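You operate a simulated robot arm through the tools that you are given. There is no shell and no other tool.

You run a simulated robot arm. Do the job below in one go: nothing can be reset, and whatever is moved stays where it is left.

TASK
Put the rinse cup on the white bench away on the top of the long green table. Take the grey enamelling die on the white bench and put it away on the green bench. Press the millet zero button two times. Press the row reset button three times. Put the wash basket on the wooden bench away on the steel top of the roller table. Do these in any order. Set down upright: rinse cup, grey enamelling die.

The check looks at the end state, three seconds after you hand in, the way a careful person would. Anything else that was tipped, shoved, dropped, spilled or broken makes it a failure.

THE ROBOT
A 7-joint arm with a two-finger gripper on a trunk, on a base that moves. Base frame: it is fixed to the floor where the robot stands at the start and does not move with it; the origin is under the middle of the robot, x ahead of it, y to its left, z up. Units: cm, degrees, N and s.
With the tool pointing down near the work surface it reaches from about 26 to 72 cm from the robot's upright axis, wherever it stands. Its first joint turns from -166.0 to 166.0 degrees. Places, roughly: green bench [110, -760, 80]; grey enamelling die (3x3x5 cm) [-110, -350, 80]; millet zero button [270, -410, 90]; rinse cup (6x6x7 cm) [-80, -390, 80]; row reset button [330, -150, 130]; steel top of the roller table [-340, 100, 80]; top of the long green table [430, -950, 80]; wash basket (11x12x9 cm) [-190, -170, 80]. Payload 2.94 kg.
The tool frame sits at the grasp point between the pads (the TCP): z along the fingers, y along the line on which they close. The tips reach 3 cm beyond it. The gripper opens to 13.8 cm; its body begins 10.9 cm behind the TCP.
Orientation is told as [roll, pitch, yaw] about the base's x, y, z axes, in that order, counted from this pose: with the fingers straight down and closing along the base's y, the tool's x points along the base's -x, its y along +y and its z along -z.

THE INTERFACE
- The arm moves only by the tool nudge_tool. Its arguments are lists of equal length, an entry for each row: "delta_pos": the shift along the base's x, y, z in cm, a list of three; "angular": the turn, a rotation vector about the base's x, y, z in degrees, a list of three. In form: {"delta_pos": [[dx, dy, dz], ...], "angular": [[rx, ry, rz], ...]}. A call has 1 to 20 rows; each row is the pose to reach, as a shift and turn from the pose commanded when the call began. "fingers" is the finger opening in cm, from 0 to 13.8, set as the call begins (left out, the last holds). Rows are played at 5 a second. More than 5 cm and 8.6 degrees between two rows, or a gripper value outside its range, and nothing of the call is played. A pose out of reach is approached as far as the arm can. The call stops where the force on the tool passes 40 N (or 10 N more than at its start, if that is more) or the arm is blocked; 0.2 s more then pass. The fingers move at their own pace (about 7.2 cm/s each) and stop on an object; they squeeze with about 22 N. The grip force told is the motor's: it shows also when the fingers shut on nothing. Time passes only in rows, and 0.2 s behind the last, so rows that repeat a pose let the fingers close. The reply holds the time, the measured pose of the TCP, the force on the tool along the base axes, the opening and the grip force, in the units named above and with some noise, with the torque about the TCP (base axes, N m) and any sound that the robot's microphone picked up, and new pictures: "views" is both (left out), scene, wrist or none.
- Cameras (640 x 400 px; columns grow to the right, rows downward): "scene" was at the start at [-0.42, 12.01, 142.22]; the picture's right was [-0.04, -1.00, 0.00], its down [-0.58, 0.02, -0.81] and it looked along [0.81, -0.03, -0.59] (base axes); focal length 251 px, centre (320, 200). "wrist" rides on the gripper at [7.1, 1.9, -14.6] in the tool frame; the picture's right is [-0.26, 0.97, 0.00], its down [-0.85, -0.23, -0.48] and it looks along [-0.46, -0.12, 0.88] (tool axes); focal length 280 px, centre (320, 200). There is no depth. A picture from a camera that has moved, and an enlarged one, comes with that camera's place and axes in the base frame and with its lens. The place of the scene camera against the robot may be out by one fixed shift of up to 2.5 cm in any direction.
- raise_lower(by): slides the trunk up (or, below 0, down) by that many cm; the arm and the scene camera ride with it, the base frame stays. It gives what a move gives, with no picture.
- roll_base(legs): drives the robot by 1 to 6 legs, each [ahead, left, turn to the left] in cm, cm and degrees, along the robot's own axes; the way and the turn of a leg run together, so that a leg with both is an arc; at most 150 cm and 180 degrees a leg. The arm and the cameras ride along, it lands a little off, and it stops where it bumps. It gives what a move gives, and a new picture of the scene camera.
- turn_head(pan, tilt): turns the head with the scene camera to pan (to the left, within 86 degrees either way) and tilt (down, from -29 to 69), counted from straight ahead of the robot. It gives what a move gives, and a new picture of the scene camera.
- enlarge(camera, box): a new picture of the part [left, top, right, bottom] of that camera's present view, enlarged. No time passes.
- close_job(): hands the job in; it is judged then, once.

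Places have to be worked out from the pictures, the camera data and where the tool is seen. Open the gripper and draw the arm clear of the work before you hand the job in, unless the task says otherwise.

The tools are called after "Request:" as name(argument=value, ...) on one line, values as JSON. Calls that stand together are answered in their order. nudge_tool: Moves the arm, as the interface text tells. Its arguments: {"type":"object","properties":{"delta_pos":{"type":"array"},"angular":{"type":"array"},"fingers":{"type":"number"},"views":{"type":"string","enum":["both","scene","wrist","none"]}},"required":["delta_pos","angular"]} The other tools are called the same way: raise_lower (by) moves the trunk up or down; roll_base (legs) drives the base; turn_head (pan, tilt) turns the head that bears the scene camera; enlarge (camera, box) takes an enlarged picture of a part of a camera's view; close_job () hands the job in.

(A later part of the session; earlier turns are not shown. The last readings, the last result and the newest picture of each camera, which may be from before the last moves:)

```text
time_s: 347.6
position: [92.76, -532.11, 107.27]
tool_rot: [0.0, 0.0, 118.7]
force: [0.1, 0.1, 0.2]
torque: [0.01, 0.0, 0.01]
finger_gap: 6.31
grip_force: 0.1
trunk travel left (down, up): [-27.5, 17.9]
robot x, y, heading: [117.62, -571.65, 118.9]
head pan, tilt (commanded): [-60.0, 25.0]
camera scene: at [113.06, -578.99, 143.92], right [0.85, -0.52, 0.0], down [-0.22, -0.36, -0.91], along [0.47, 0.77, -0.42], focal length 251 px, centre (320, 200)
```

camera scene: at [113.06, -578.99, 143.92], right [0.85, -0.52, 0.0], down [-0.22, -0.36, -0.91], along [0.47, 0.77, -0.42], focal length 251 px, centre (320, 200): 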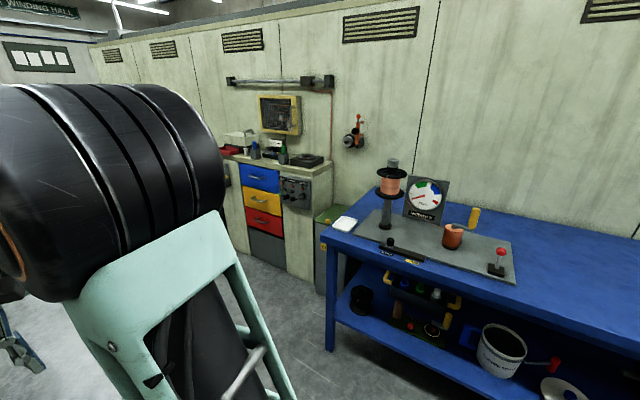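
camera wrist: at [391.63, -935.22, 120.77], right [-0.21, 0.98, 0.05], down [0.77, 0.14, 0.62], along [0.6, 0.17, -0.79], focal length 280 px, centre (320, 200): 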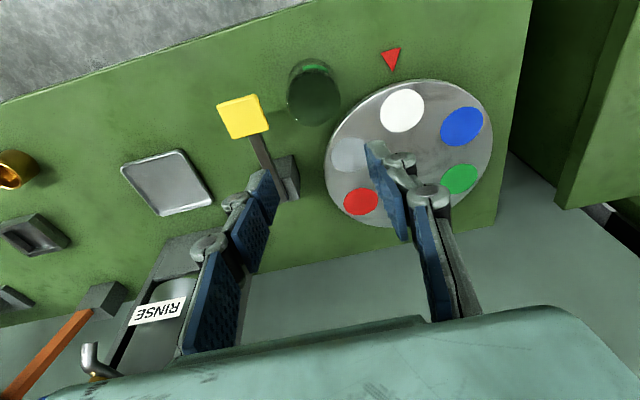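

Leg too long (150 total); I'll use 145 cm legs.

Request:
roll_base(legs=[[0, 0, -1.8], [145, -12, 0], [145, -8, 0], [145, 0, 0]])

Request:
turn_head(pan=-40, tilt=25)

```text
time_s: 369.0
position: [-77.73, -127.78, 107.33]
tool_rot: [-0.1, 0.0, 114.9]
force: [0.1, -0.1, 0.0]
torque: [0.01, 0.04, 0.0]
finger_gap: 6.31
grip_force: 0.1
trunk travel left (down, up): [-27.5, 17.9]
robot x, y, heading: [-56.01, -169.55, 114.5]
head pan, tilt (commanded): [-60.0, 25.0]
camera scene: at [-60.44, -176.09, 143.92], right [0.82, -0.58, 0.0], down [-0.24, -0.35, -0.91], along [0.52, 0.74, -0.42], focal length 251 px, centre (320, 200)
```

scene: 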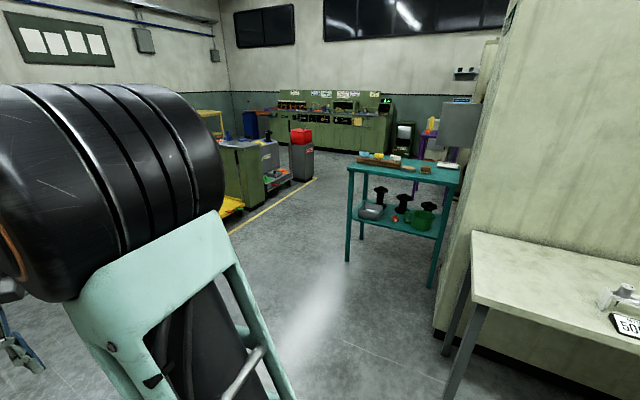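

```text
time_s: 369.8
position: [-77.75, -127.86, 107.33]
tool_rot: [0.0, 0.0, 114.9]
force: [0.2, 0.2, -0.4]
torque: [0.01, 0.01, 0.0]
finger_gap: 6.31
grip_force: 0.0
trunk travel left (down, up): [-27.5, 17.9]
robot x, y, heading: [-56.02, -169.64, 114.9]
head pan, tilt (commanded): [-40.0, 25.0]
camera scene: at [-63.33, -174.74, 143.92], right [0.96, -0.26, 0.0], down [-0.11, -0.41, -0.91], along [0.24, 0.87, -0.42], focal length 251 px, centre (320, 200)
```

scene: 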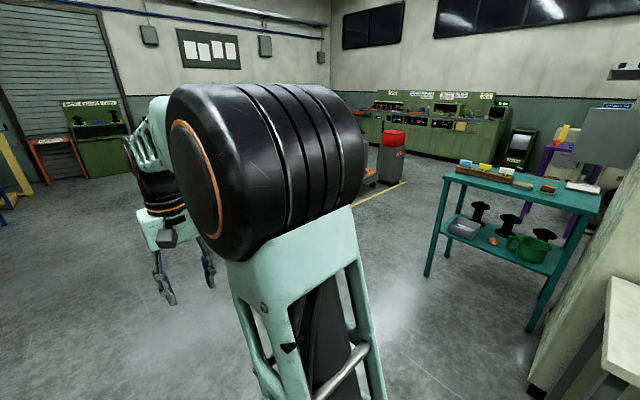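

I'm at s=126, t=-127 near the entrance. I'll drive 124 cm further to s about 0, then turn right to face across toward the inner aisle's entrance.

Request:
roll_base(legs=[[124, 0, 0], [0, 0, -87.8]])

Request:
turn_head(pan=0, tilt=20)

Request:
turn_head(pan=25, tilt=25)

```text
time_s: 380.0
position: [-67.7, -33.89, 107.35]
tool_rot: [0.1, 0.0, 25.2]
force: [-0.9, 0.8, -0.1]
torque: [-0.01, 0.02, 0.02]
finger_gap: 6.31
grip_force: 0.1
trunk travel left (down, up): [-27.5, 17.9]
robot x, y, heading: [-109.32, -56.57, 25.1]
head pan, tilt (commanded): [-40.0, 25.0]
camera scene: at [-114.47, -51.03, 143.92], right [-0.26, -0.97, 0.0], down [-0.41, 0.11, -0.91], along [0.88, -0.23, -0.42], focal length 251 px, centre (320, 200)
```

scene: 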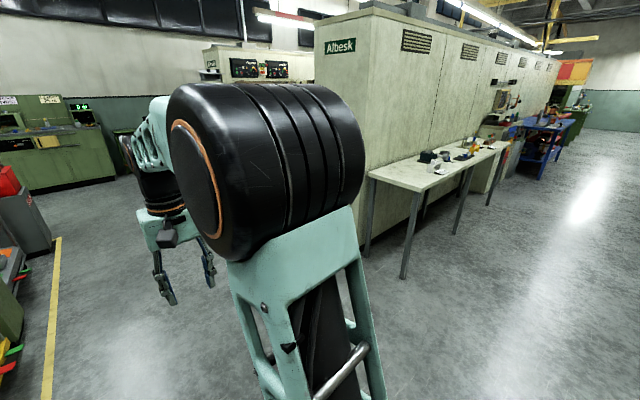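

```text
time_s: 381.0
position: [-67.66, -33.97, 107.21]
tool_rot: [0.0, 0.0, 25.3]
force: [-0.5, -0.2, 0.1]
torque: [0.01, -0.01, 0.0]
finger_gap: 6.31
grip_force: 0.2
trunk travel left (down, up): [-27.5, 17.9]
robot x, y, heading: [-109.32, -56.06, 25.1]
head pan, tilt (commanded): [0.0, 20.0]
camera scene: at [-114.96, -44.72, 144.73], right [0.43, -0.91, 0.0], down [-0.31, -0.15, -0.94], along [0.85, 0.4, -0.34], focal length 251 px, centre (320, 200)
```

scene: 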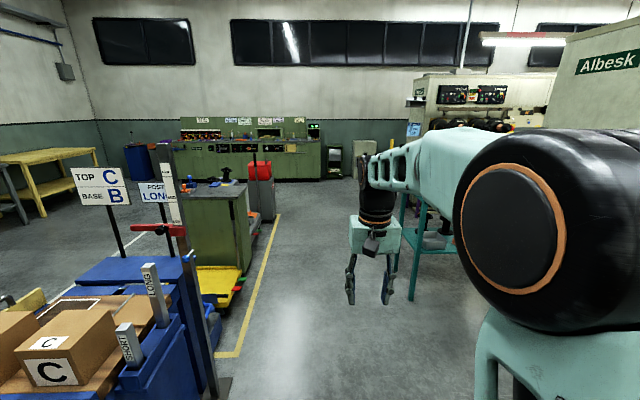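

```text
time_s: 381.9
position: [-67.76, -33.97, 107.25]
tool_rot: [0.0, 0.1, 25.3]
force: [0.5, -0.8, 0.1]
torque: [0.04, 0.04, 0.01]
finger_gap: 6.32
grip_force: 0.0
trunk travel left (down, up): [-27.5, 17.9]
robot x, y, heading: [-109.09, -56.36, 25.3]
head pan, tilt (commanded): [25.0, 25.0]
camera scene: at [-117.48, -41.6, 143.92], right [0.77, -0.64, 0.0], down [-0.27, -0.32, -0.91], along [0.58, 0.7, -0.42], focal length 251 px, centre (320, 200)
```

scene: 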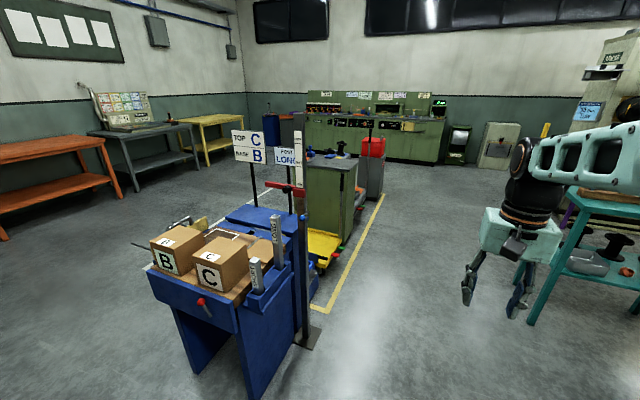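

The corridor between the blue cabinet post (s=-64) and the teal cart (s=57) is clear. I'll straighten the heading and drive 265 cm across to t about 142.

Request:
roll_base(legs=[[0, 0, 1.8], [135, 0, 0]])

Request:
turn_head(pan=-30, tilt=20)

```text
time_s: 389.1
position: [52.67, 28.36, 107.31]
tool_rot: [0.0, 0.0, 26.8]
force: [-0.2, 0.1, 0.8]
torque: [-0.01, -0.02, 0.01]
finger_gap: 6.32
grip_force: 0.1
trunk travel left (down, up): [-27.5, 17.9]
robot x, y, heading: [11.61, 4.83, 26.9]
head pan, tilt (commanded): [25.0, 25.0]
camera scene: at [3.11, 19.49, 143.92], right [0.78, -0.62, 0.0], down [-0.26, -0.33, -0.91], along [0.56, 0.71, -0.42], focal length 251 px, centre (320, 200)
```

scene: 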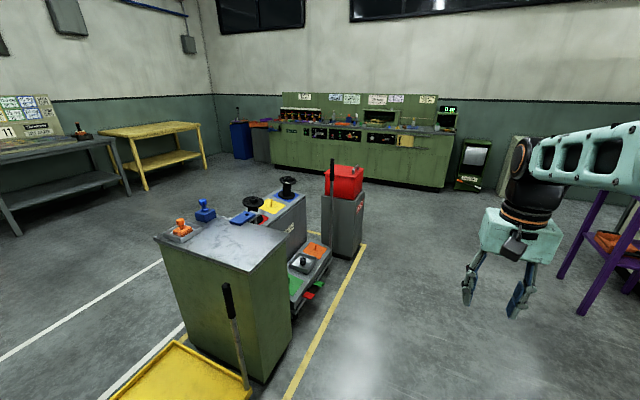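

```text
time_s: 390.3
position: [52.69, 28.36, 107.43]
tool_rot: [0.0, -0.1, 26.8]
force: [0.4, 0.8, 0.2]
torque: [0.01, -0.01, 0.02]
finger_gap: 6.31
grip_force: 0.0
trunk travel left (down, up): [-27.5, 17.9]
robot x, y, heading: [11.87, 5.1, 26.5]
head pan, tilt (commanded): [-30.0, 20.0]
camera scene: at [6.69, 11.73, 144.73], right [-0.06, -1.0, 0.0], down [-0.34, 0.02, -0.94], along [0.94, -0.05, -0.34], focal length 251 px, centre (320, 200)
```

scene: 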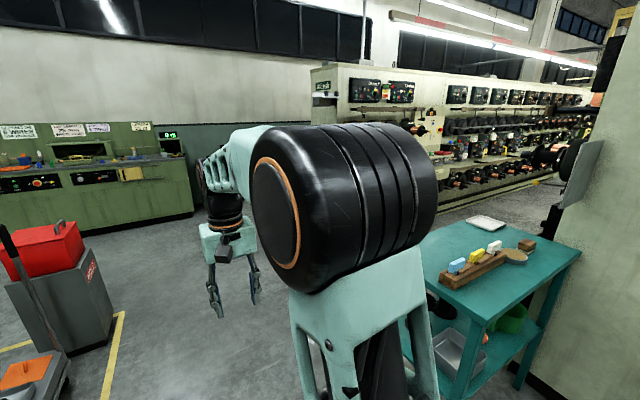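

The inner aisle with the winding machine is visible ahead-right. I'll go 130 cm further across, then turn to face down the inner aisle.

Request:
roll_base(legs=[[128, 0, 0]])

Request:
turn_head(pan=-80, tilt=20)

Request:
turn_head(pan=-50, tilt=20)

```text
time_s: 396.7
position: [166.37, 84.96, 107.28]
tool_rot: [0.1, -0.1, 26.5]
force: [-0.5, -0.7, -0.7]
torque: [0.01, 0.0, 0.01]
finger_gap: 6.31
grip_force: 0.1
trunk travel left (down, up): [-27.5, 17.9]
robot x, y, heading: [125.31, 61.44, 26.5]
head pan, tilt (commanded): [-30.0, 20.0]
camera scene: at [120.4, 68.57, 144.73], right [-0.06, -1.0, 0.0], down [-0.34, 0.02, -0.94], along [0.94, -0.06, -0.34], focal length 251 px, centre (320, 200)
```

scene: 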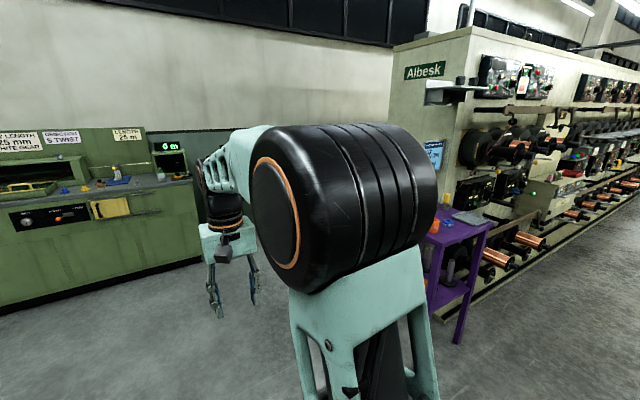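

```text
time_s: 397.9
position: [166.55, 85.08, 107.3]
tool_rot: [0.0, 0.0, 26.5]
force: [0.8, 0.2, -0.7]
torque: [0.0, 0.01, 0.01]
finger_gap: 6.32
grip_force: 0.1
trunk travel left (down, up): [-27.5, 17.9]
robot x, y, heading: [125.03, 62.03, 26.5]
head pan, tilt (commanded): [-80.0, 20.0]
camera scene: at [116.64, 61.66, 144.73], right [-0.8, -0.59, 0.0], down [-0.2, 0.27, -0.94], along [0.56, -0.76, -0.34], focal length 251 px, centre (320, 200)
```

scene: 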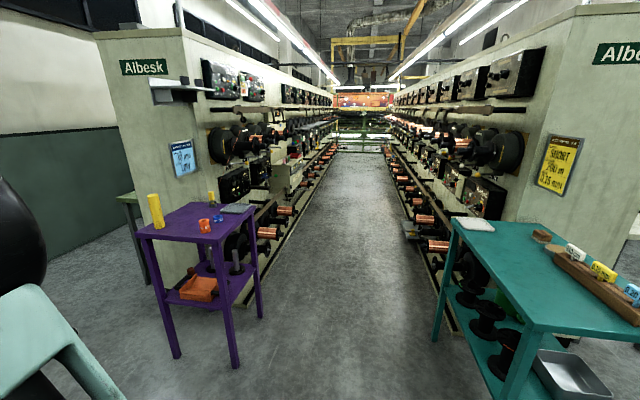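

```text
time_s: 398.8
position: [166.42, 85.04, 107.28]
tool_rot: [0.0, 0.0, 26.5]
force: [-0.5, 0.3, -0.6]
torque: [0.03, 0.0, 0.01]
finger_gap: 6.3
grip_force: 0.1
trunk travel left (down, up): [-27.5, 17.9]
robot x, y, heading: [125.19, 61.62, 26.2]
head pan, tilt (commanded): [-50.0, 20.0]
camera scene: at [119.63, 65.42, 144.73], right [-0.4, -0.92, 0.0], down [-0.31, 0.14, -0.94], along [0.86, -0.38, -0.34], focal length 251 px, centre (320, 200)
```

scene: 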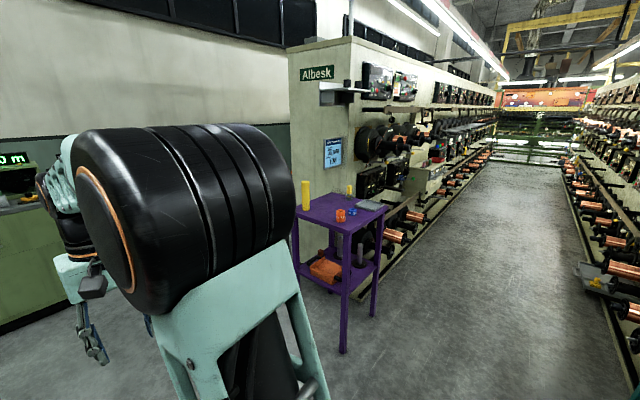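

The inner aisle is open and about 125 cm wide. I'll enlarge the machine fronts to look for the row reset and millet zero buttons.

Request:
enlarge(camera="scene", box=[340, 50, 520, 200])

Request:
turn_head(pan=-80, tilt=20)

Request:
enlarge(camera="scene", box=[370, 40, 590, 250])

Request:
enlarge(camera="scene", box=[190, 40, 350, 250])

```text
2.67 times, centred on (430, 125) of scene
camera zoom: at [119.63, 65.42, 144.73], right [-0.4, -0.92, 0.0], down [-0.31, 0.14, -0.94], along [0.86, -0.38, -0.34], focal length 669 px, centre (27, 400)
```

zoom: 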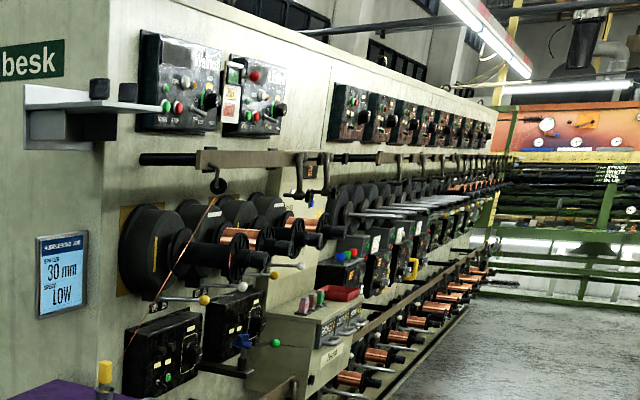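

```text
time_s: 399.8
position: [166.47, 85.04, 107.3]
tool_rot: [-0.1, -0.1, 26.5]
force: [0.9, 0.4, 0.2]
torque: [-0.02, -0.02, -0.01]
finger_gap: 6.3
grip_force: 0.2
trunk travel left (down, up): [-27.5, 17.9]
robot x, y, heading: [125.61, 61.47, 26.2]
head pan, tilt (commanded): [-80.0, 20.0]
camera scene: at [116.64, 61.66, 144.73], right [-0.8, -0.59, 0.0], down [-0.2, 0.27, -0.94], along [0.56, -0.76, -0.34], focal length 251 px, centre (320, 200)
```

scene: 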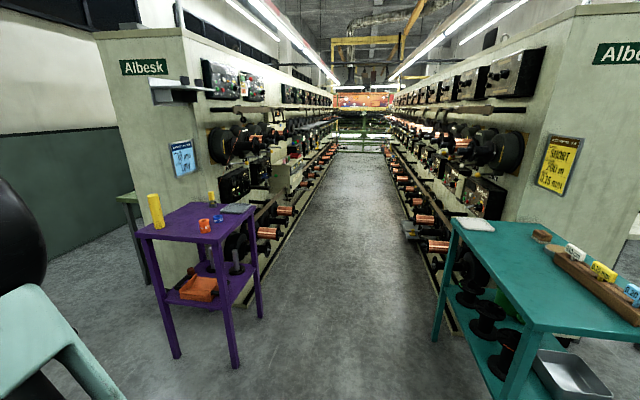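

```text
1.90 times, centred on (480, 145) of scene
camera zoom: at [116.64, 61.66, 144.73], right [-0.8, -0.59, 0.0], down [-0.2, 0.27, -0.94], along [0.56, -0.76, -0.34], focal length 478 px, centre (15, 305)
```

zoom: 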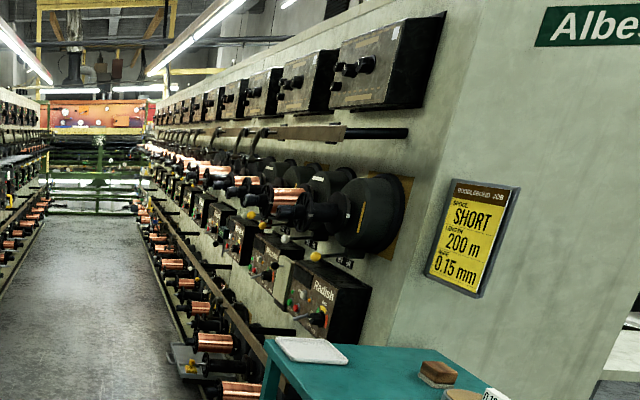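

```text
1.90 times, centred on (270, 145) of scene
camera zoom: at [116.64, 61.66, 144.73], right [-0.8, -0.59, 0.0], down [-0.2, 0.27, -0.94], along [0.56, -0.76, -0.34], focal length 478 px, centre (415, 305)
```

zoom: 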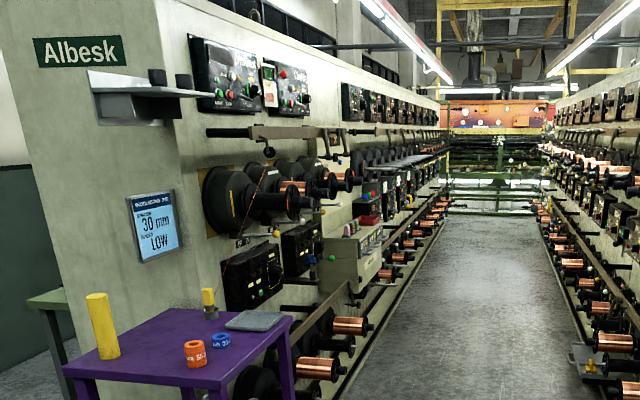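

Left machine first: the row reset should be on the left machine near s=284, z 130. I'll turn right to face down the inner aisle and drive in at t about 140, staying between the purple table and the teal cart.

Request:
roll_base(legs=[[0, 0, -89.3], [145, 0, 0]])

Request:
turn_head(pan=50, tilt=10)

```text
time_s: 410.7
position: [211.43, -108.0, 107.2]
tool_rot: [0.0, 0.0, -64.8]
force: [-0.2, -1.0, -1.5]
torque: [0.02, 0.02, 0.0]
finger_gap: 6.31
grip_force: 0.1
trunk travel left (down, up): [-27.5, 17.9]
robot x, y, heading: [189.07, -66.44, -65.3]
head pan, tilt (commanded): [-80.0, 20.0]
camera scene: at [189.07, -60.04, 144.73], right [-0.58, 0.82, 0.0], down [0.28, 0.2, -0.94], along [-0.77, -0.54, -0.34], focal length 251 px, centre (320, 200)
```

scene: 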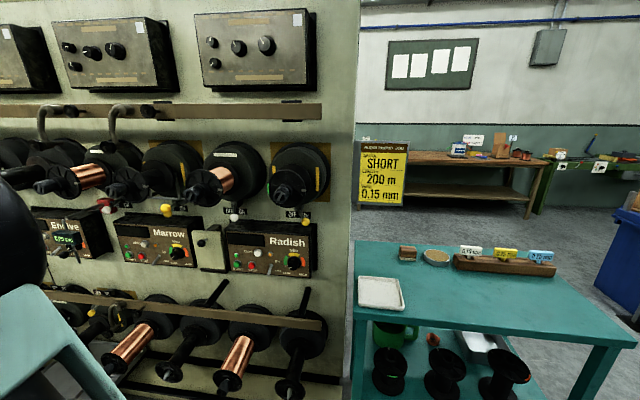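

```text
time_s: 412.8
position: [211.44, -108.04, 107.34]
tool_rot: [0.0, 0.0, -64.8]
force: [-0.2, 0.5, 0.1]
torque: [-0.02, -0.02, -0.01]
finger_gap: 6.27
grip_force: 0.1
trunk travel left (down, up): [-27.5, 17.9]
robot x, y, heading: [189.09, -66.14, -64.8]
head pan, tilt (commanded): [50.0, 10.0]
camera scene: at [205.67, -57.07, 146.36], right [-0.26, -0.97, 0.0], down [-0.17, 0.04, -0.98], along [0.95, -0.25, -0.17], focal length 251 px, centre (320, 200)
```

scene: 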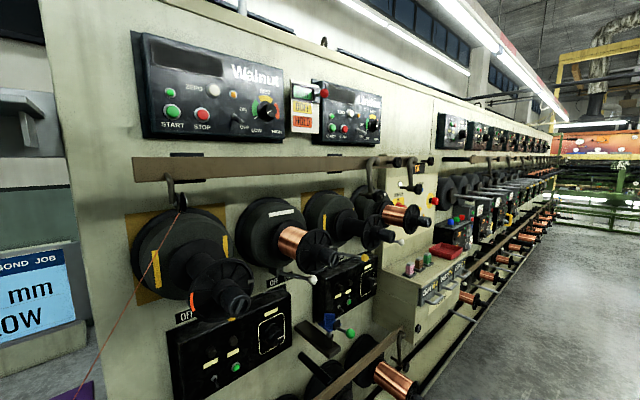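

Each winding head has a panel with ZERO/START/STOP buttons, and a small yellow-marked panel with a red button sits near the projected row reset place (421,185). I'll enlarge there.

Request:
enlarge(camera="scene", box=[350, 130, 490, 230])

Request:
enlarge(camera="scene", box=[420, 95, 560, 260])

```text
4.00 times, centred on (420, 180) of scene
camera zoom: at [205.67, -57.07, 146.36], right [-0.26, -0.97, 0.0], down [-0.17, 0.04, -0.98], along [0.95, -0.25, -0.17], focal length 1004 px, centre (-80, 280)
```

zoom: 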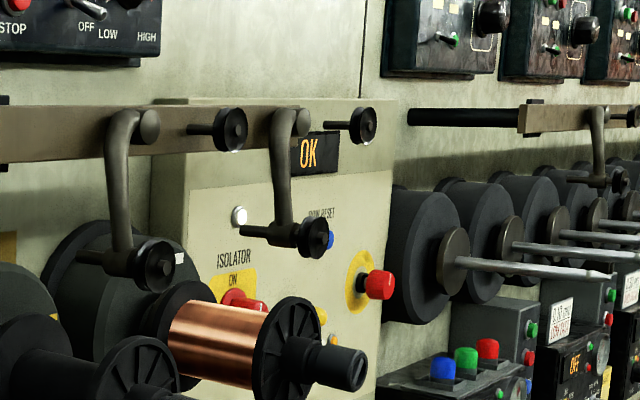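

```text
2.42 times, centred on (490, 178) of scene
camera zoom: at [205.67, -57.07, 146.36], right [-0.26, -0.97, 0.0], down [-0.17, 0.04, -0.98], along [0.95, -0.25, -0.17], focal length 609 px, centre (-92, 254)
```

zoom: 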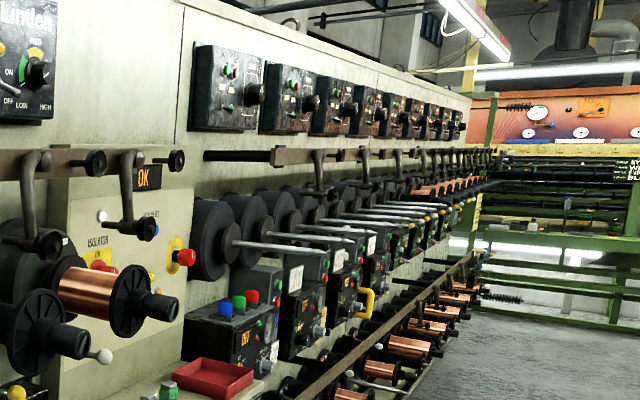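

The blue ROW RESET button is on the cream isolator panel, next to an E-stop and behind a hanging guide arm. I'll drive on down the aisle to be abreast of it and look at it square-on.

Request:
roll_base(legs=[[0, 0, 1.8], [135, -6, 0]])

Request:
turn_head(pan=84, tilt=12)

Request:
enlarge(camera="scene", box=[180, 80, 480, 280])

```text
time_s: 419.9
position: [268.98, -228.96, 107.32]
tool_rot: [-0.1, 0.0, -62.4]
force: [0.5, 0.0, 0.1]
torque: [0.03, 0.04, -0.02]
finger_gap: 6.31
grip_force: 0.1
trunk travel left (down, up): [-27.5, 17.9]
robot x, y, heading: [244.49, -188.35, -62.3]
head pan, tilt (commanded): [50.0, 10.0]
camera scene: at [261.12, -178.18, 146.36], right [-0.22, -0.98, 0.0], down [-0.17, 0.04, -0.98], along [0.96, -0.21, -0.17], focal length 251 px, centre (320, 200)
```

scene: 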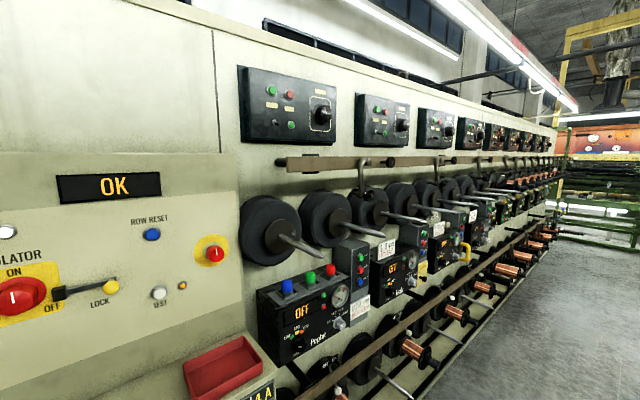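

```text
time_s: 420.9
position: [269.1, -228.96, 107.29]
tool_rot: [0.0, 0.0, -62.3]
force: [-0.8, -0.1, -0.1]
torque: [-0.03, -0.04, 0.04]
finger_gap: 6.3
grip_force: 0.1
trunk travel left (down, up): [-27.5, 17.9]
robot x, y, heading: [244.91, -188.3, -62.4]
head pan, tilt (commanded): [84.0, 12.0]
camera scene: at [260.72, -172.75, 146.03], right [0.37, -0.93, 0.0], down [-0.19, -0.08, -0.98], along [0.91, 0.36, -0.21], focal length 251 px, centre (320, 200)
```

scene: 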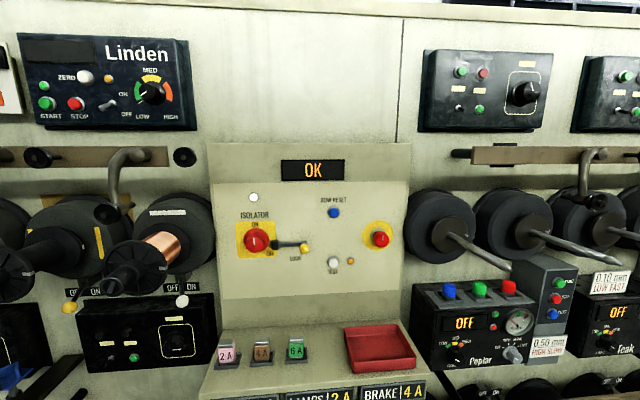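

```text
2.00 times, centred on (330, 180) of scene
camera zoom: at [260.72, -172.75, 146.03], right [0.37, -0.93, 0.0], down [-0.19, -0.08, -0.98], along [0.91, 0.36, -0.21], focal length 502 px, centre (300, 240)
```

zoom: 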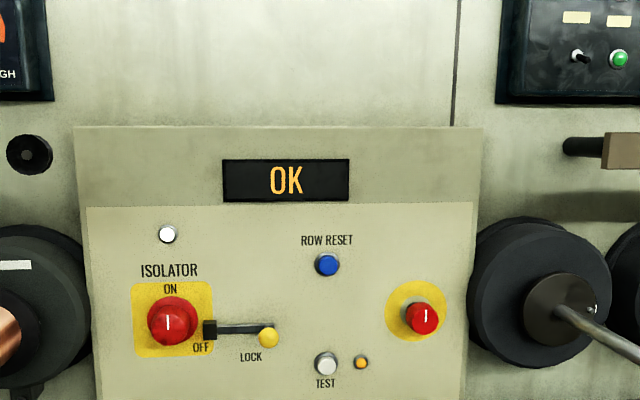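

The ROW RESET button is unobstructed head-on, at about (330,-150,127). The rods beside it reach to about t=197, so turning here with the arm at 55 cm radius is clear; I'll turn left to face the panel.

Request:
roll_base(legs=[[0, 0, 89.4]])

Request:
turn_head(pan=0, tilt=15)

Request:
turn_head(pan=20, tilt=15)

```text
time_s: 425.1
position: [285.88, -164.88, 107.39]
tool_rot: [0.1, 0.0, 26.7]
force: [0.6, -0.3, 0.0]
torque: [-0.02, -0.03, -0.03]
finger_gap: 6.34
grip_force: 0.0
trunk travel left (down, up): [-27.5, 17.9]
robot x, y, heading: [245.03, -188.34, 26.5]
head pan, tilt (commanded): [84.0, 12.0]
camera scene: at [227.29, -172.3, 146.03], right [0.94, 0.35, 0.0], down [0.07, -0.19, -0.98], along [-0.34, 0.92, -0.21], focal length 251 px, centre (320, 200)
```

scene: 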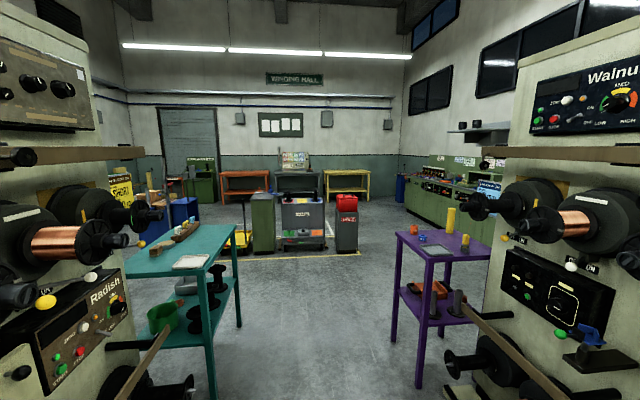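

```text
time_s: 426.7
position: [285.92, -164.87, 107.38]
tool_rot: [0.0, 0.1, 26.8]
force: [0.3, 0.4, 0.7]
torque: [-0.02, 0.0, -0.01]
finger_gap: 6.31
grip_force: 0.1
trunk travel left (down, up): [-27.5, 17.9]
robot x, y, heading: [244.95, -188.37, 26.5]
head pan, tilt (commanded): [0.0, 15.0]
camera scene: at [238.92, -176.84, 145.54], right [0.45, -0.89, 0.0], down [-0.23, -0.12, -0.97], along [0.86, 0.43, -0.26], focal length 251 px, centre (320, 200)
```

scene: 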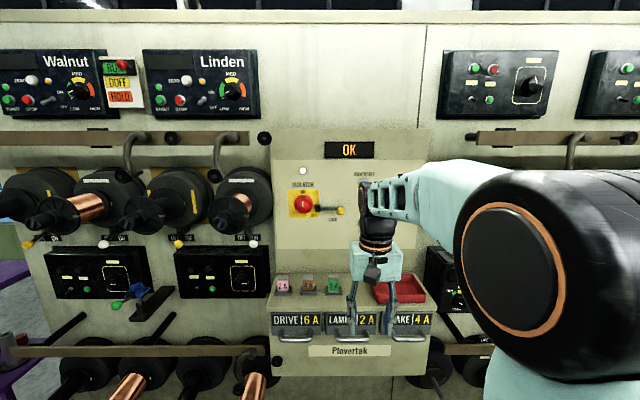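

```text
time_s: 427.5
position: [286.01, -164.94, 107.25]
tool_rot: [0.0, 0.0, 26.8]
force: [0.4, -0.2, 0.0]
torque: [0.02, -0.04, 0.02]
finger_gap: 6.31
grip_force: 0.0
trunk travel left (down, up): [-27.5, 17.9]
robot x, y, heading: [244.62, -188.4, 26.8]
head pan, tilt (commanded): [20.0, 15.0]
camera scene: at [236.99, -174.24, 145.54], right [0.73, -0.69, 0.0], down [-0.18, -0.19, -0.97], along [0.66, 0.7, -0.26], focal length 251 px, centre (320, 200)
```

scene: 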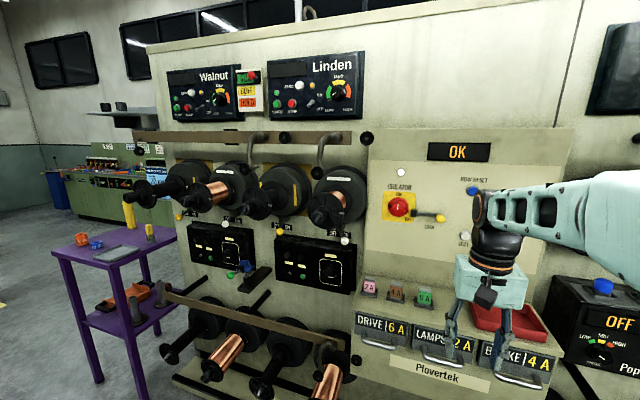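

The console's fuse shelf sticks out below the panel, so I'll first close the fingers and raise the tool to about z 128 before swinging it to point forward.

Request:
nudge_tool(delta_pos=[[1, 0.5, 4.5], [2, 1, 9], [3, 1, 13.5], [4, 1, 18], [5, 1, 21]], angular=[[0, 0, 0], [0, 0, 0], [0, 0, 0], [0, 0, 0], [0, 0, 0]], fingers=0, views="scene")

```text
time_s: 428.7
position: [290.79, -163.84, 127.25]
tool_rot: [0.0, 0.1, 26.7]
force: [-0.4, 0.6, 1.5]
torque: [0.03, -0.01, 0.01]
finger_gap: 0.01
grip_force: 22.0
out of reach, approached as far as the arm can: row 5
trunk travel left (down, up): [-27.5, 17.9]
robot x, y, heading: [245.25, -188.45, 26.8]
head pan, tilt (commanded): [20.0, 15.0]
camera scene: at [236.94, -174.25, 145.54], right [0.73, -0.69, 0.0], down [-0.18, -0.19, -0.97], along [0.66, 0.7, -0.26], focal length 251 px, centre (320, 200)
```

scene: 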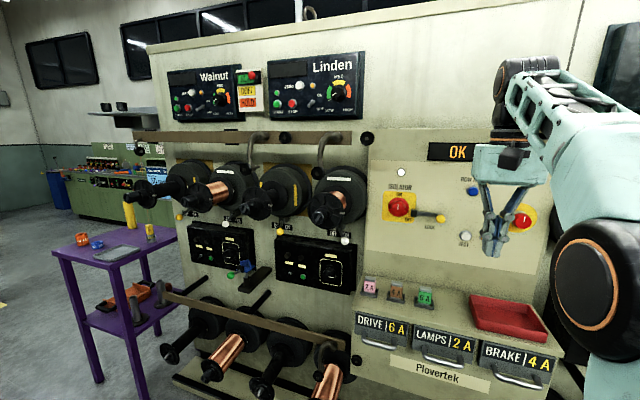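

The fingers are closed and the tool is at z 127. I'll now swing it about the lateral axis in steps toward pointing forward, first to 49 degrees, moving ahead a little.

Request:
nudge_tool(delta_pos=[[1, 0.1, 0], [2, 0.2, 0], [3, 0.3, 0], [4, 0.4, 0], [5, 0.5, 0], [6, 0.5, 0]], angular=[[3.67, -7.3, 0], [7.34, -14.6, 0], [11.0, -21.9, 0], [14.7, -29.2, 0], [18.35, -36.5, 0], [22, -43.8, 0]], views="both")

```text
time_s: 430.1
position: [296.61, -163.55, 127.3]
tool_rot: [-0.1, -49.1, 26.8]
force: [0.5, -0.1, 0.1]
torque: [0.0, -0.02, 0.0]
finger_gap: 0.0
grip_force: 22.1
trunk travel left (down, up): [-27.5, 17.9]
robot x, y, heading: [245.03, -188.25, 26.6]
head pan, tilt (commanded): [20.0, 15.0]
camera scene: at [236.98, -174.24, 145.55], right [0.73, -0.69, 0.0], down [-0.18, -0.19, -0.97], along [0.66, 0.7, -0.26], focal length 251 px, centre (320, 200)
camera wrist: at [281.69, -168.8, 131.41], right [-0.28, 0.94, 0.2], down [0.28, -0.12, 0.95], along [0.92, 0.32, -0.23], focal length 280 px, centre (320, 200)
```

scene: 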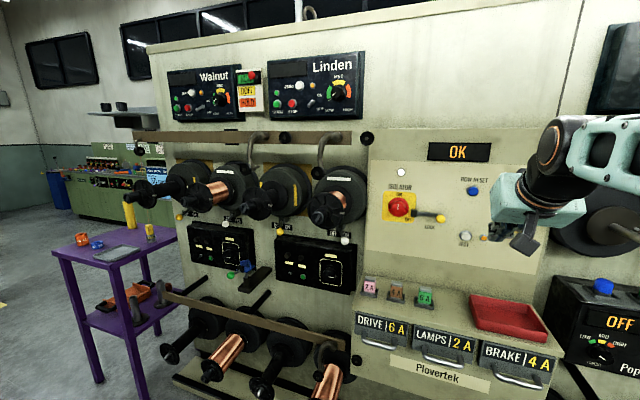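
wrist: 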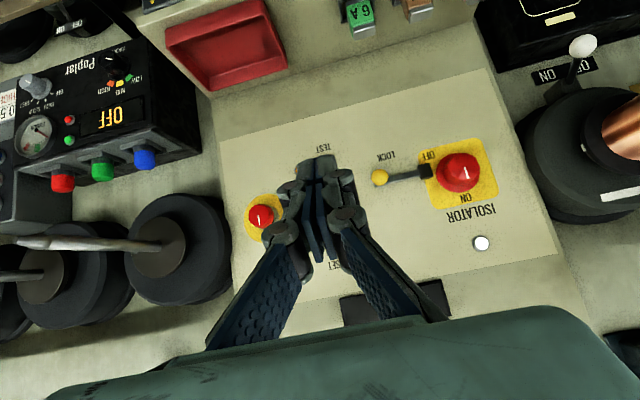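

The swing works and the wrist camera now sees the panel. I'll finish the rotation so the fingers point straight at the panel, keeping the tip well short of it.

Request:
nudge_tool(delta_pos=[[0.5, 0, 0], [1, 0, 0], [1.5, 0, 0], [2, 0, 0], [2, 0, 0]], angular=[[3.67, -7.3, 0], [7.34, -14.6, 0], [11.0, -21.9, 0], [14.7, -29.2, 0], [18.35, -36.5, 0]], views="both")

```text
time_s: 431.3
position: [298.56, -163.43, 127.43]
tool_rot: [-28.1, -90.0, 54.9]
force: [-0.4, 0.2, -0.2]
torque: [-0.03, -0.01, 0.05]
finger_gap: 0.02
grip_force: 21.9
trunk travel left (down, up): [-27.5, 17.9]
robot x, y, heading: [244.7, -188.49, 26.6]
head pan, tilt (commanded): [20.0, 15.0]
camera scene: at [237.0, -174.23, 145.55], right [0.73, -0.69, 0.0], down [-0.18, -0.19, -0.97], along [0.66, 0.7, -0.26], focal length 251 px, centre (320, 200)
camera wrist: at [284.63, -168.22, 120.27], right [-0.43, 0.86, 0.26], down [-0.32, -0.42, 0.85], along [0.84, 0.28, 0.46], focal length 280 px, centre (320, 200)
```

scene: 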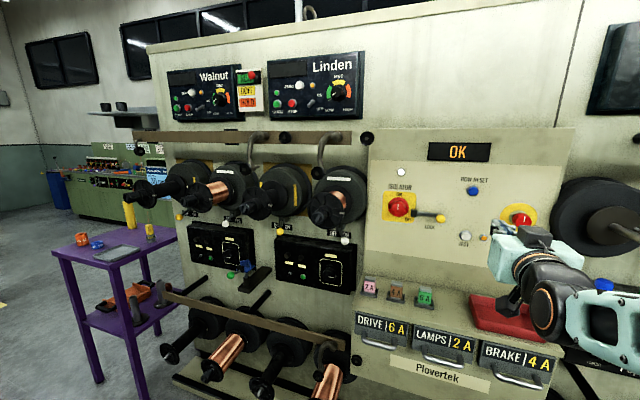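
wrist: 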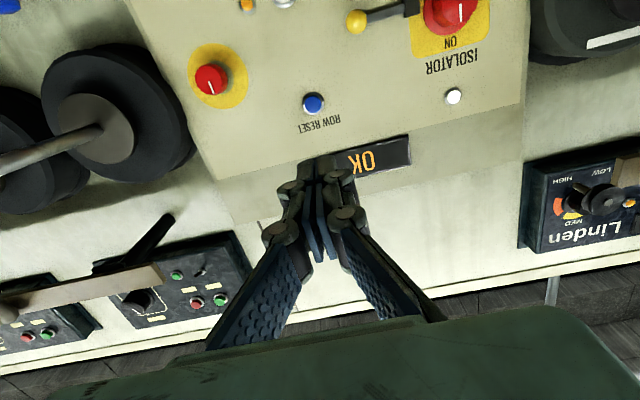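

Now the blue button is clearly visible in the wrist view at (313,103), about 33 cm ahead of the TCP and 1.2 cm to the right of the tool axis. I'll shift to line up and advance about 18 cm.

Request:
nudge_tool(delta_pos=[[4.49, 0.88, 0.26], [8.42, 2.85, 0.26], [12.35, 4.83, 0.26], [16.28, 6.8, 0.26]], angular=[[0, 0, 0], [0, 0, 0], [0, 0, 0], [0, 0, 0]], views="both")

```text
time_s: 432.3
position: [315.2, -156.49, 127.39]
tool_rot: [-1.9, -89.9, 28.6]
force: [1.1, -0.1, -0.6]
torque: [-0.01, 0.0, 0.02]
finger_gap: 0.0
grip_force: 21.0
trunk travel left (down, up): [-27.5, 17.9]
robot x, y, heading: [244.69, -188.01, 26.2]
head pan, tilt (commanded): [20.0, 15.0]
camera scene: at [237.04, -174.22, 145.54], right [0.73, -0.69, 0.0], down [-0.18, -0.19, -0.97], along [0.66, 0.7, -0.26], focal length 251 px, centre (320, 200)
camera wrist: at [301.31, -161.37, 120.24], right [-0.43, 0.86, 0.26], down [-0.32, -0.42, 0.85], along [0.84, 0.28, 0.46], focal length 280 px, centre (320, 200)
```

scene: 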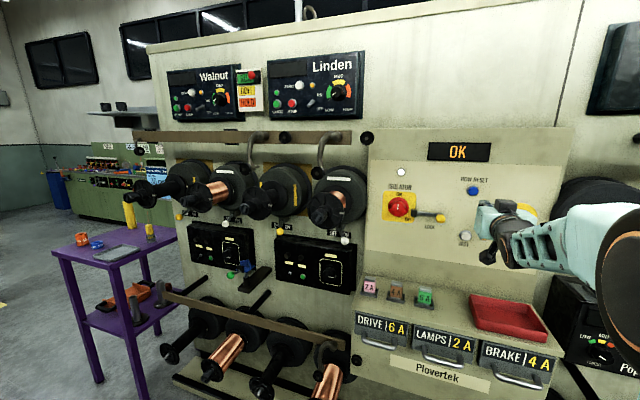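
wrist: 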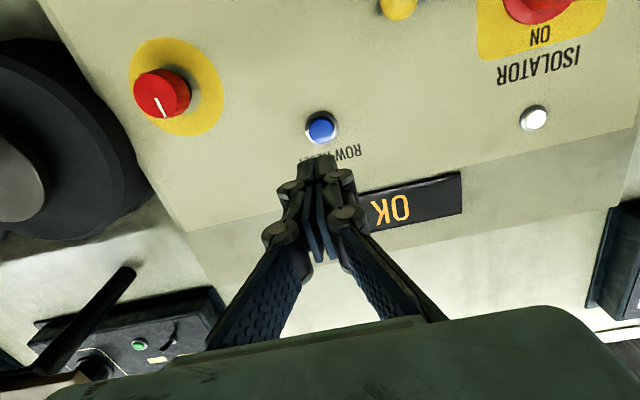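

The button is on the tool axis, around 15–17 cm ahead of the TCP. I'll raise 0.4 cm and advance 9 cm, then look again.

Request:
nudge_tool(delta_pos=[[4, 2, 0.4], [8.04, 4.04, 0.4]], angular=[[0, 0, 0], [0, 0, 0]], views="both")

```text
time_s: 432.9
position: [323.22, -152.37, 127.5]
tool_rot: [0.1, -89.8, 26.4]
force: [0.0, 0.6, -0.9]
torque: [-0.02, 0.0, 0.0]
finger_gap: 0.0
grip_force: 22.3
trunk travel left (down, up): [-27.5, 17.9]
robot x, y, heading: [244.93, -188.19, 26.7]
head pan, tilt (commanded): [20.0, 15.0]
camera scene: at [237.07, -174.2, 145.54], right [0.73, -0.69, 0.0], down [-0.18, -0.19, -0.97], along [0.66, 0.7, -0.26], focal length 251 px, centre (320, 200)
camera wrist: at [309.31, -157.31, 120.44], right [-0.43, 0.86, 0.26], down [-0.32, -0.42, 0.85], along [0.84, 0.28, 0.46], focal length 280 px, centre (320, 200)
```

scene: 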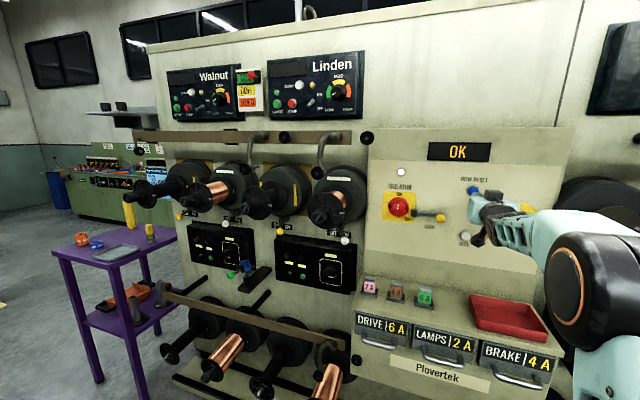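
wrist: 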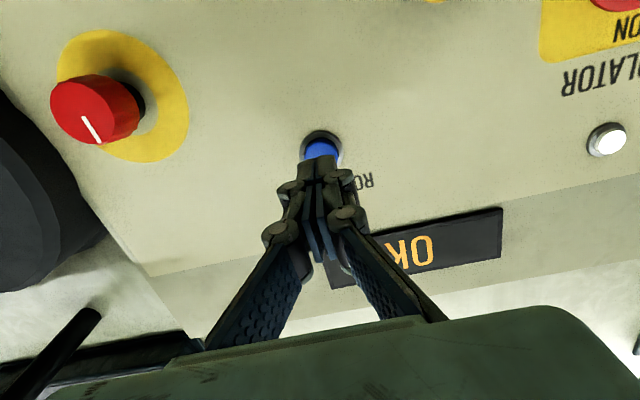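

The tips are about 4 cm from the button and well centred. I'll advance in small steps, checking force and sound.

Request:
nudge_tool(delta_pos=[[0.9, 0.45, 0], [1.79, 0.9, 0]], angular=[[0, 0, 0], [0, 0, 0]], views="none")

```text
time_s: 433.5
position: [324.92, -151.7, 127.61]
tool_rot: [-12.6, -89.9, 39.4]
force: [0.6, -0.4, 0.5]
torque: [-0.02, -0.01, 0.04]
finger_gap: 0.0
grip_force: 21.6
trunk travel left (down, up): [-27.5, 17.9]
robot x, y, heading: [244.64, -188.27, 26.5]
head pan, tilt (commanded): [20.0, 15.0]
```

Request:
nudge_tool(delta_pos=[[0.45, 0.22, 0], [0.9, 0.45, 0]], angular=[[0, 0, 0], [0, 0, 0]], views="wrist")

```text
time_s: 434.1
position: [325.71, -151.26, 127.84]
tool_rot: [0.7, -89.8, 25.9]
force: [0.0, 0.1, 0.3]
torque: [0.01, 0.01, -0.02]
finger_gap: 0.0
grip_force: 22.0
trunk travel left (down, up): [-27.5, 17.9]
robot x, y, heading: [244.82, -188.23, 26.6]
head pan, tilt (commanded): [20.0, 15.0]
camera wrist: at [311.82, -156.08, 120.83], right [-0.43, 0.86, 0.26], down [-0.32, -0.42, 0.85], along [0.84, 0.28, 0.46], focal length 280 px, centre (320, 200)
```

wrist: 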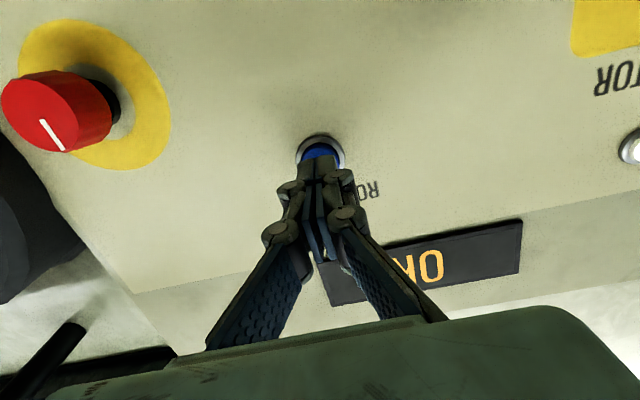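

The tips are almost on the button (I said nothing before the last step, but it was the same small advance). I'll continue in half-centimetre steps, watching the force.

Request:
nudge_tool(delta_pos=[[0.45, 0.22, 0]], angular=[[0, 0, 0]], views="none")

```text
time_s: 434.5
position: [326.1, -151.11, 127.92]
tool_rot: [-2.0, -89.9, 28.5]
force: [-0.4, -0.2, -0.6]
torque: [-0.01, -0.01, 0.04]
finger_gap: 0.01
grip_force: 22.5
trunk travel left (down, up): [-27.5, 17.9]
robot x, y, heading: [244.8, -188.15, 26.5]
head pan, tilt (commanded): [20.0, 15.0]
```

No contact yet; another half-centimetre forward.

Request:
nudge_tool(delta_pos=[[0.45, 0.22, 0]], angular=[[0, 0, 0]], views="none")

```text
time_s: 434.9
position: [326.6, -150.7, 127.93]
tool_rot: [-6.8, -89.8, 33.4]
force: [0.8, 0.9, 0.0]
torque: [-0.01, -0.01, -0.01]
finger_gap: 0.0
grip_force: 22.0
trunk travel left (down, up): [-27.5, 17.9]
robot x, y, heading: [244.99, -188.12, 26.6]
head pan, tilt (commanded): [20.0, 15.0]
```

Still free (about 0.5 N noise). One more half-centimetre step.

Request:
nudge_tool(delta_pos=[[0.45, 0.22, 0]], angular=[[0, 0, 0]], views="none")

```text
time_s: 435.3
position: [326.97, -150.59, 128.04]
tool_rot: [-18.2, -89.9, 44.7]
force: [0.7, -0.3, 0.1]
torque: [0.03, -0.01, -0.02]
finger_gap: 0.0
grip_force: 22.6
trunk travel left (down, up): [-27.5, 17.9]
robot x, y, heading: [244.92, -188.25, 26.7]
head pan, tilt (commanded): [20.0, 15.0]
```

Still no contact at tip t of about 225.8. Another half-centimetre.

Request:
nudge_tool(delta_pos=[[0.45, 0.22, -0.1]], angular=[[0, 0, 0]], views="wrist")

```text
time_s: 435.7
position: [327.36, -150.35, 127.94]
tool_rot: [12.4, -89.9, 14.2]
force: [-3.0, -0.3, 0.2]
torque: [0.0, -0.02, 0.01]
finger_gap: 0.58
grip_force: 28.9
trunk travel left (down, up): [-27.5, 17.9]
robot x, y, heading: [244.97, -188.37, 26.7]
head pan, tilt (commanded): [20.0, 15.0]
camera wrist: at [313.43, -155.17, 120.85], right [-0.43, 0.86, 0.26], down [-0.32, -0.42, 0.85], along [0.84, 0.28, 0.46], focal length 280 px, centre (320, 200)
```

wrist: 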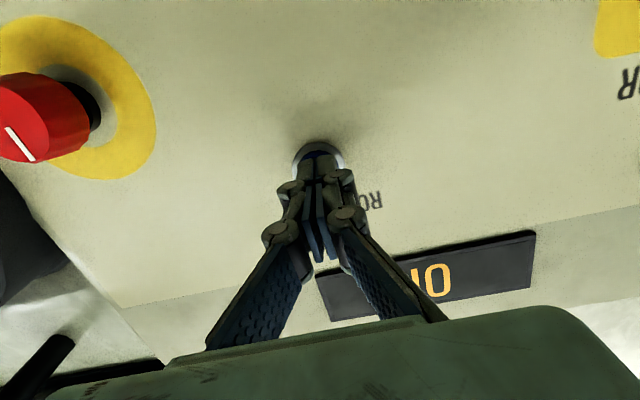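

Contact: about 3 N back-force and the display changed. I'll enlarge the display to read it.

Request:
enlarge(camera="wrist", box=[290, 130, 560, 340])

Request:
enlarge(camera="scene", box=[360, 120, 580, 260])

```text
1.90 times, centred on (425, 235) of wrist
camera zoom: at [313.43, -155.17, 120.85], right [-0.43, 0.86, 0.26], down [-0.32, -0.42, 0.85], along [0.84, 0.28, 0.46], focal length 534 px, centre (120, 133)
```

zoom: 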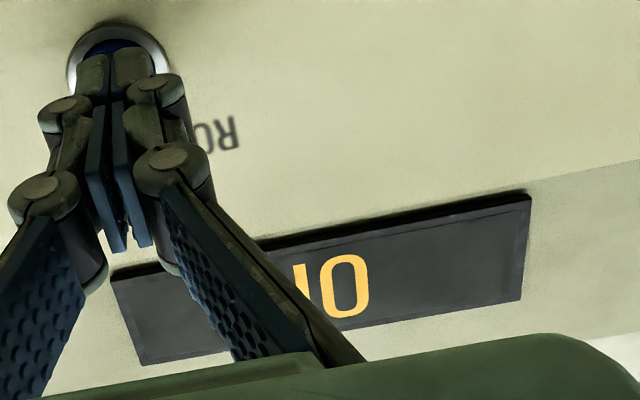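

```text
2.86 times, centred on (470, 190) of scene
camera zoom: at [236.93, -174.26, 145.55], right [0.73, -0.69, 0.0], down [-0.18, -0.19, -0.97], along [0.66, 0.7, -0.26], focal length 717 px, centre (-109, 229)
```

zoom: 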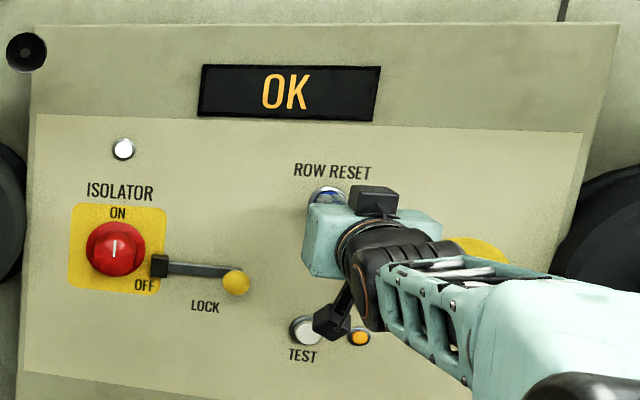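

The display still shows OK; the tips sit centred on the button. I'll press further in 0.3 cm steps, watching for a click or force change.

Request:
nudge_tool(delta_pos=[[0.27, 0.13, 0]], angular=[[0, 0, 0]], views="none")

```text
time_s: 436.1
position: [327.62, -150.22, 128.0]
tool_rot: [8.8, -89.9, 17.6]
force: [-3.7, -1.0, 0.1]
torque: [0.0, -0.02, 0.03]
finger_gap: 0.62
grip_force: 28.2
trunk travel left (down, up): [-27.5, 17.9]
robot x, y, heading: [244.97, -188.47, 26.6]
head pan, tilt (commanded): [20.0, 15.0]
heard: click
```

A click was heard: press 1. I'll retreat 1.3 cm to let the button come back.

Request:
nudge_tool(delta_pos=[[-0.6, -0.3, 0], [-1.16, -0.58, 0], [-1.16, -0.58, 0]], angular=[[0, 0, 0], [0, 0, 0], [0, 0, 0]], views="scene")

Request:
enlarge(camera="scene", box=[360, 120, 580, 260])

```text
time_s: 436.9
position: [326.43, -150.88, 127.9]
tool_rot: [-10.9, -89.9, 37.4]
force: [0.2, -0.3, -0.1]
torque: [-0.02, -0.01, -0.02]
finger_gap: 0.0
grip_force: 28.6
trunk travel left (down, up): [-27.5, 17.9]
robot x, y, heading: [244.83, -188.19, 26.5]
head pan, tilt (commanded): [20.0, 15.0]
camera scene: at [236.99, -174.24, 145.54], right [0.73, -0.69, 0.0], down [-0.18, -0.19, -0.97], along [0.66, 0.7, -0.26], focal length 251 px, centre (320, 200)
```

scene: 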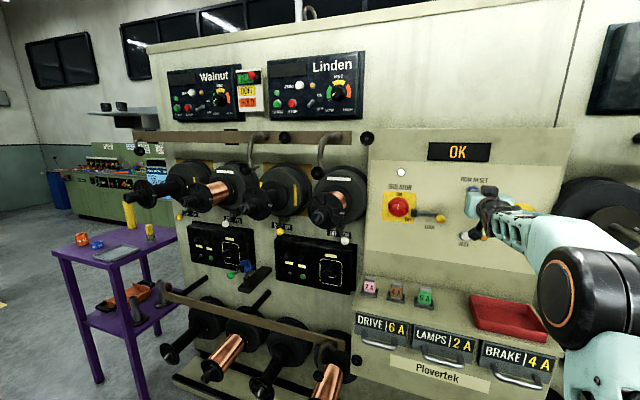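

```text
2.86 times, centred on (470, 190) of scene
camera zoom: at [236.99, -174.24, 145.54], right [0.73, -0.69, 0.0], down [-0.18, -0.19, -0.97], along [0.66, 0.7, -0.26], focal length 717 px, centre (-109, 229)
```

zoom: 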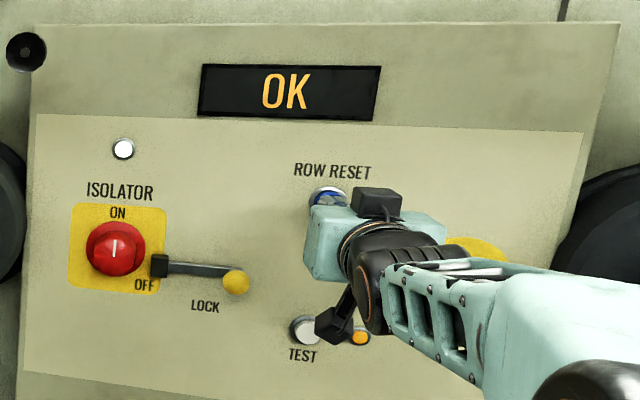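

Released with no force left. Press 2: forward again by the same travel.

Request:
nudge_tool(delta_pos=[[0.6, 0.3, 0], [1.16, 0.58, 0], [1.2, 0.6, 0]], angular=[[0, 0, 0], [0, 0, 0], [0, 0, 0]], views="none")

```text
time_s: 437.7
position: [327.65, -150.21, 127.87]
tool_rot: [-21.2, -89.9, 47.8]
force: [-4.3, -1.8, -0.7]
torque: [0.04, 0.0, 0.04]
finger_gap: 0.6
grip_force: 28.8
trunk travel left (down, up): [-27.5, 17.9]
robot x, y, heading: [245.23, -188.46, 26.3]
head pan, tilt (commanded): [20.0, 15.0]
heard: click
```

Second click. I'll retreat the same distance to release.

Request:
nudge_tool(delta_pos=[[-0.6, -0.3, 0], [-1.2, -0.6, 0], [-1.2, -0.6, 0]], angular=[[0, 0, 0], [0, 0, 0], [0, 0, 0]], views="none")

```text
time_s: 438.5
position: [326.52, -150.76, 127.85]
tool_rot: [-2.2, -89.9, 28.9]
force: [0.1, 0.1, 0.3]
torque: [0.0, -0.03, 0.02]
finger_gap: 0.02
grip_force: 28.6
trunk travel left (down, up): [-27.5, 17.9]
robot x, y, heading: [244.95, -188.22, 26.5]
head pan, tilt (commanded): [20.0, 15.0]
```

Released again. Third press now.

Request:
nudge_tool(delta_pos=[[0.6, 0.3, 0], [1.16, 0.58, 0], [1.2, 0.6, 0]], angular=[[0, 0, 0], [0, 0, 0], [0, 0, 0]], views="none")

```text
time_s: 439.3
position: [327.68, -150.22, 127.86]
tool_rot: [-18.7, -89.8, 45.4]
force: [-5.0, -0.5, -1.3]
torque: [-0.04, -0.02, 0.06]
finger_gap: 0.58
grip_force: 28.6
trunk travel left (down, up): [-27.5, 17.9]
robot x, y, heading: [244.89, -188.24, 26.3]
head pan, tilt (commanded): [20.0, 15.0]
heard: click
```

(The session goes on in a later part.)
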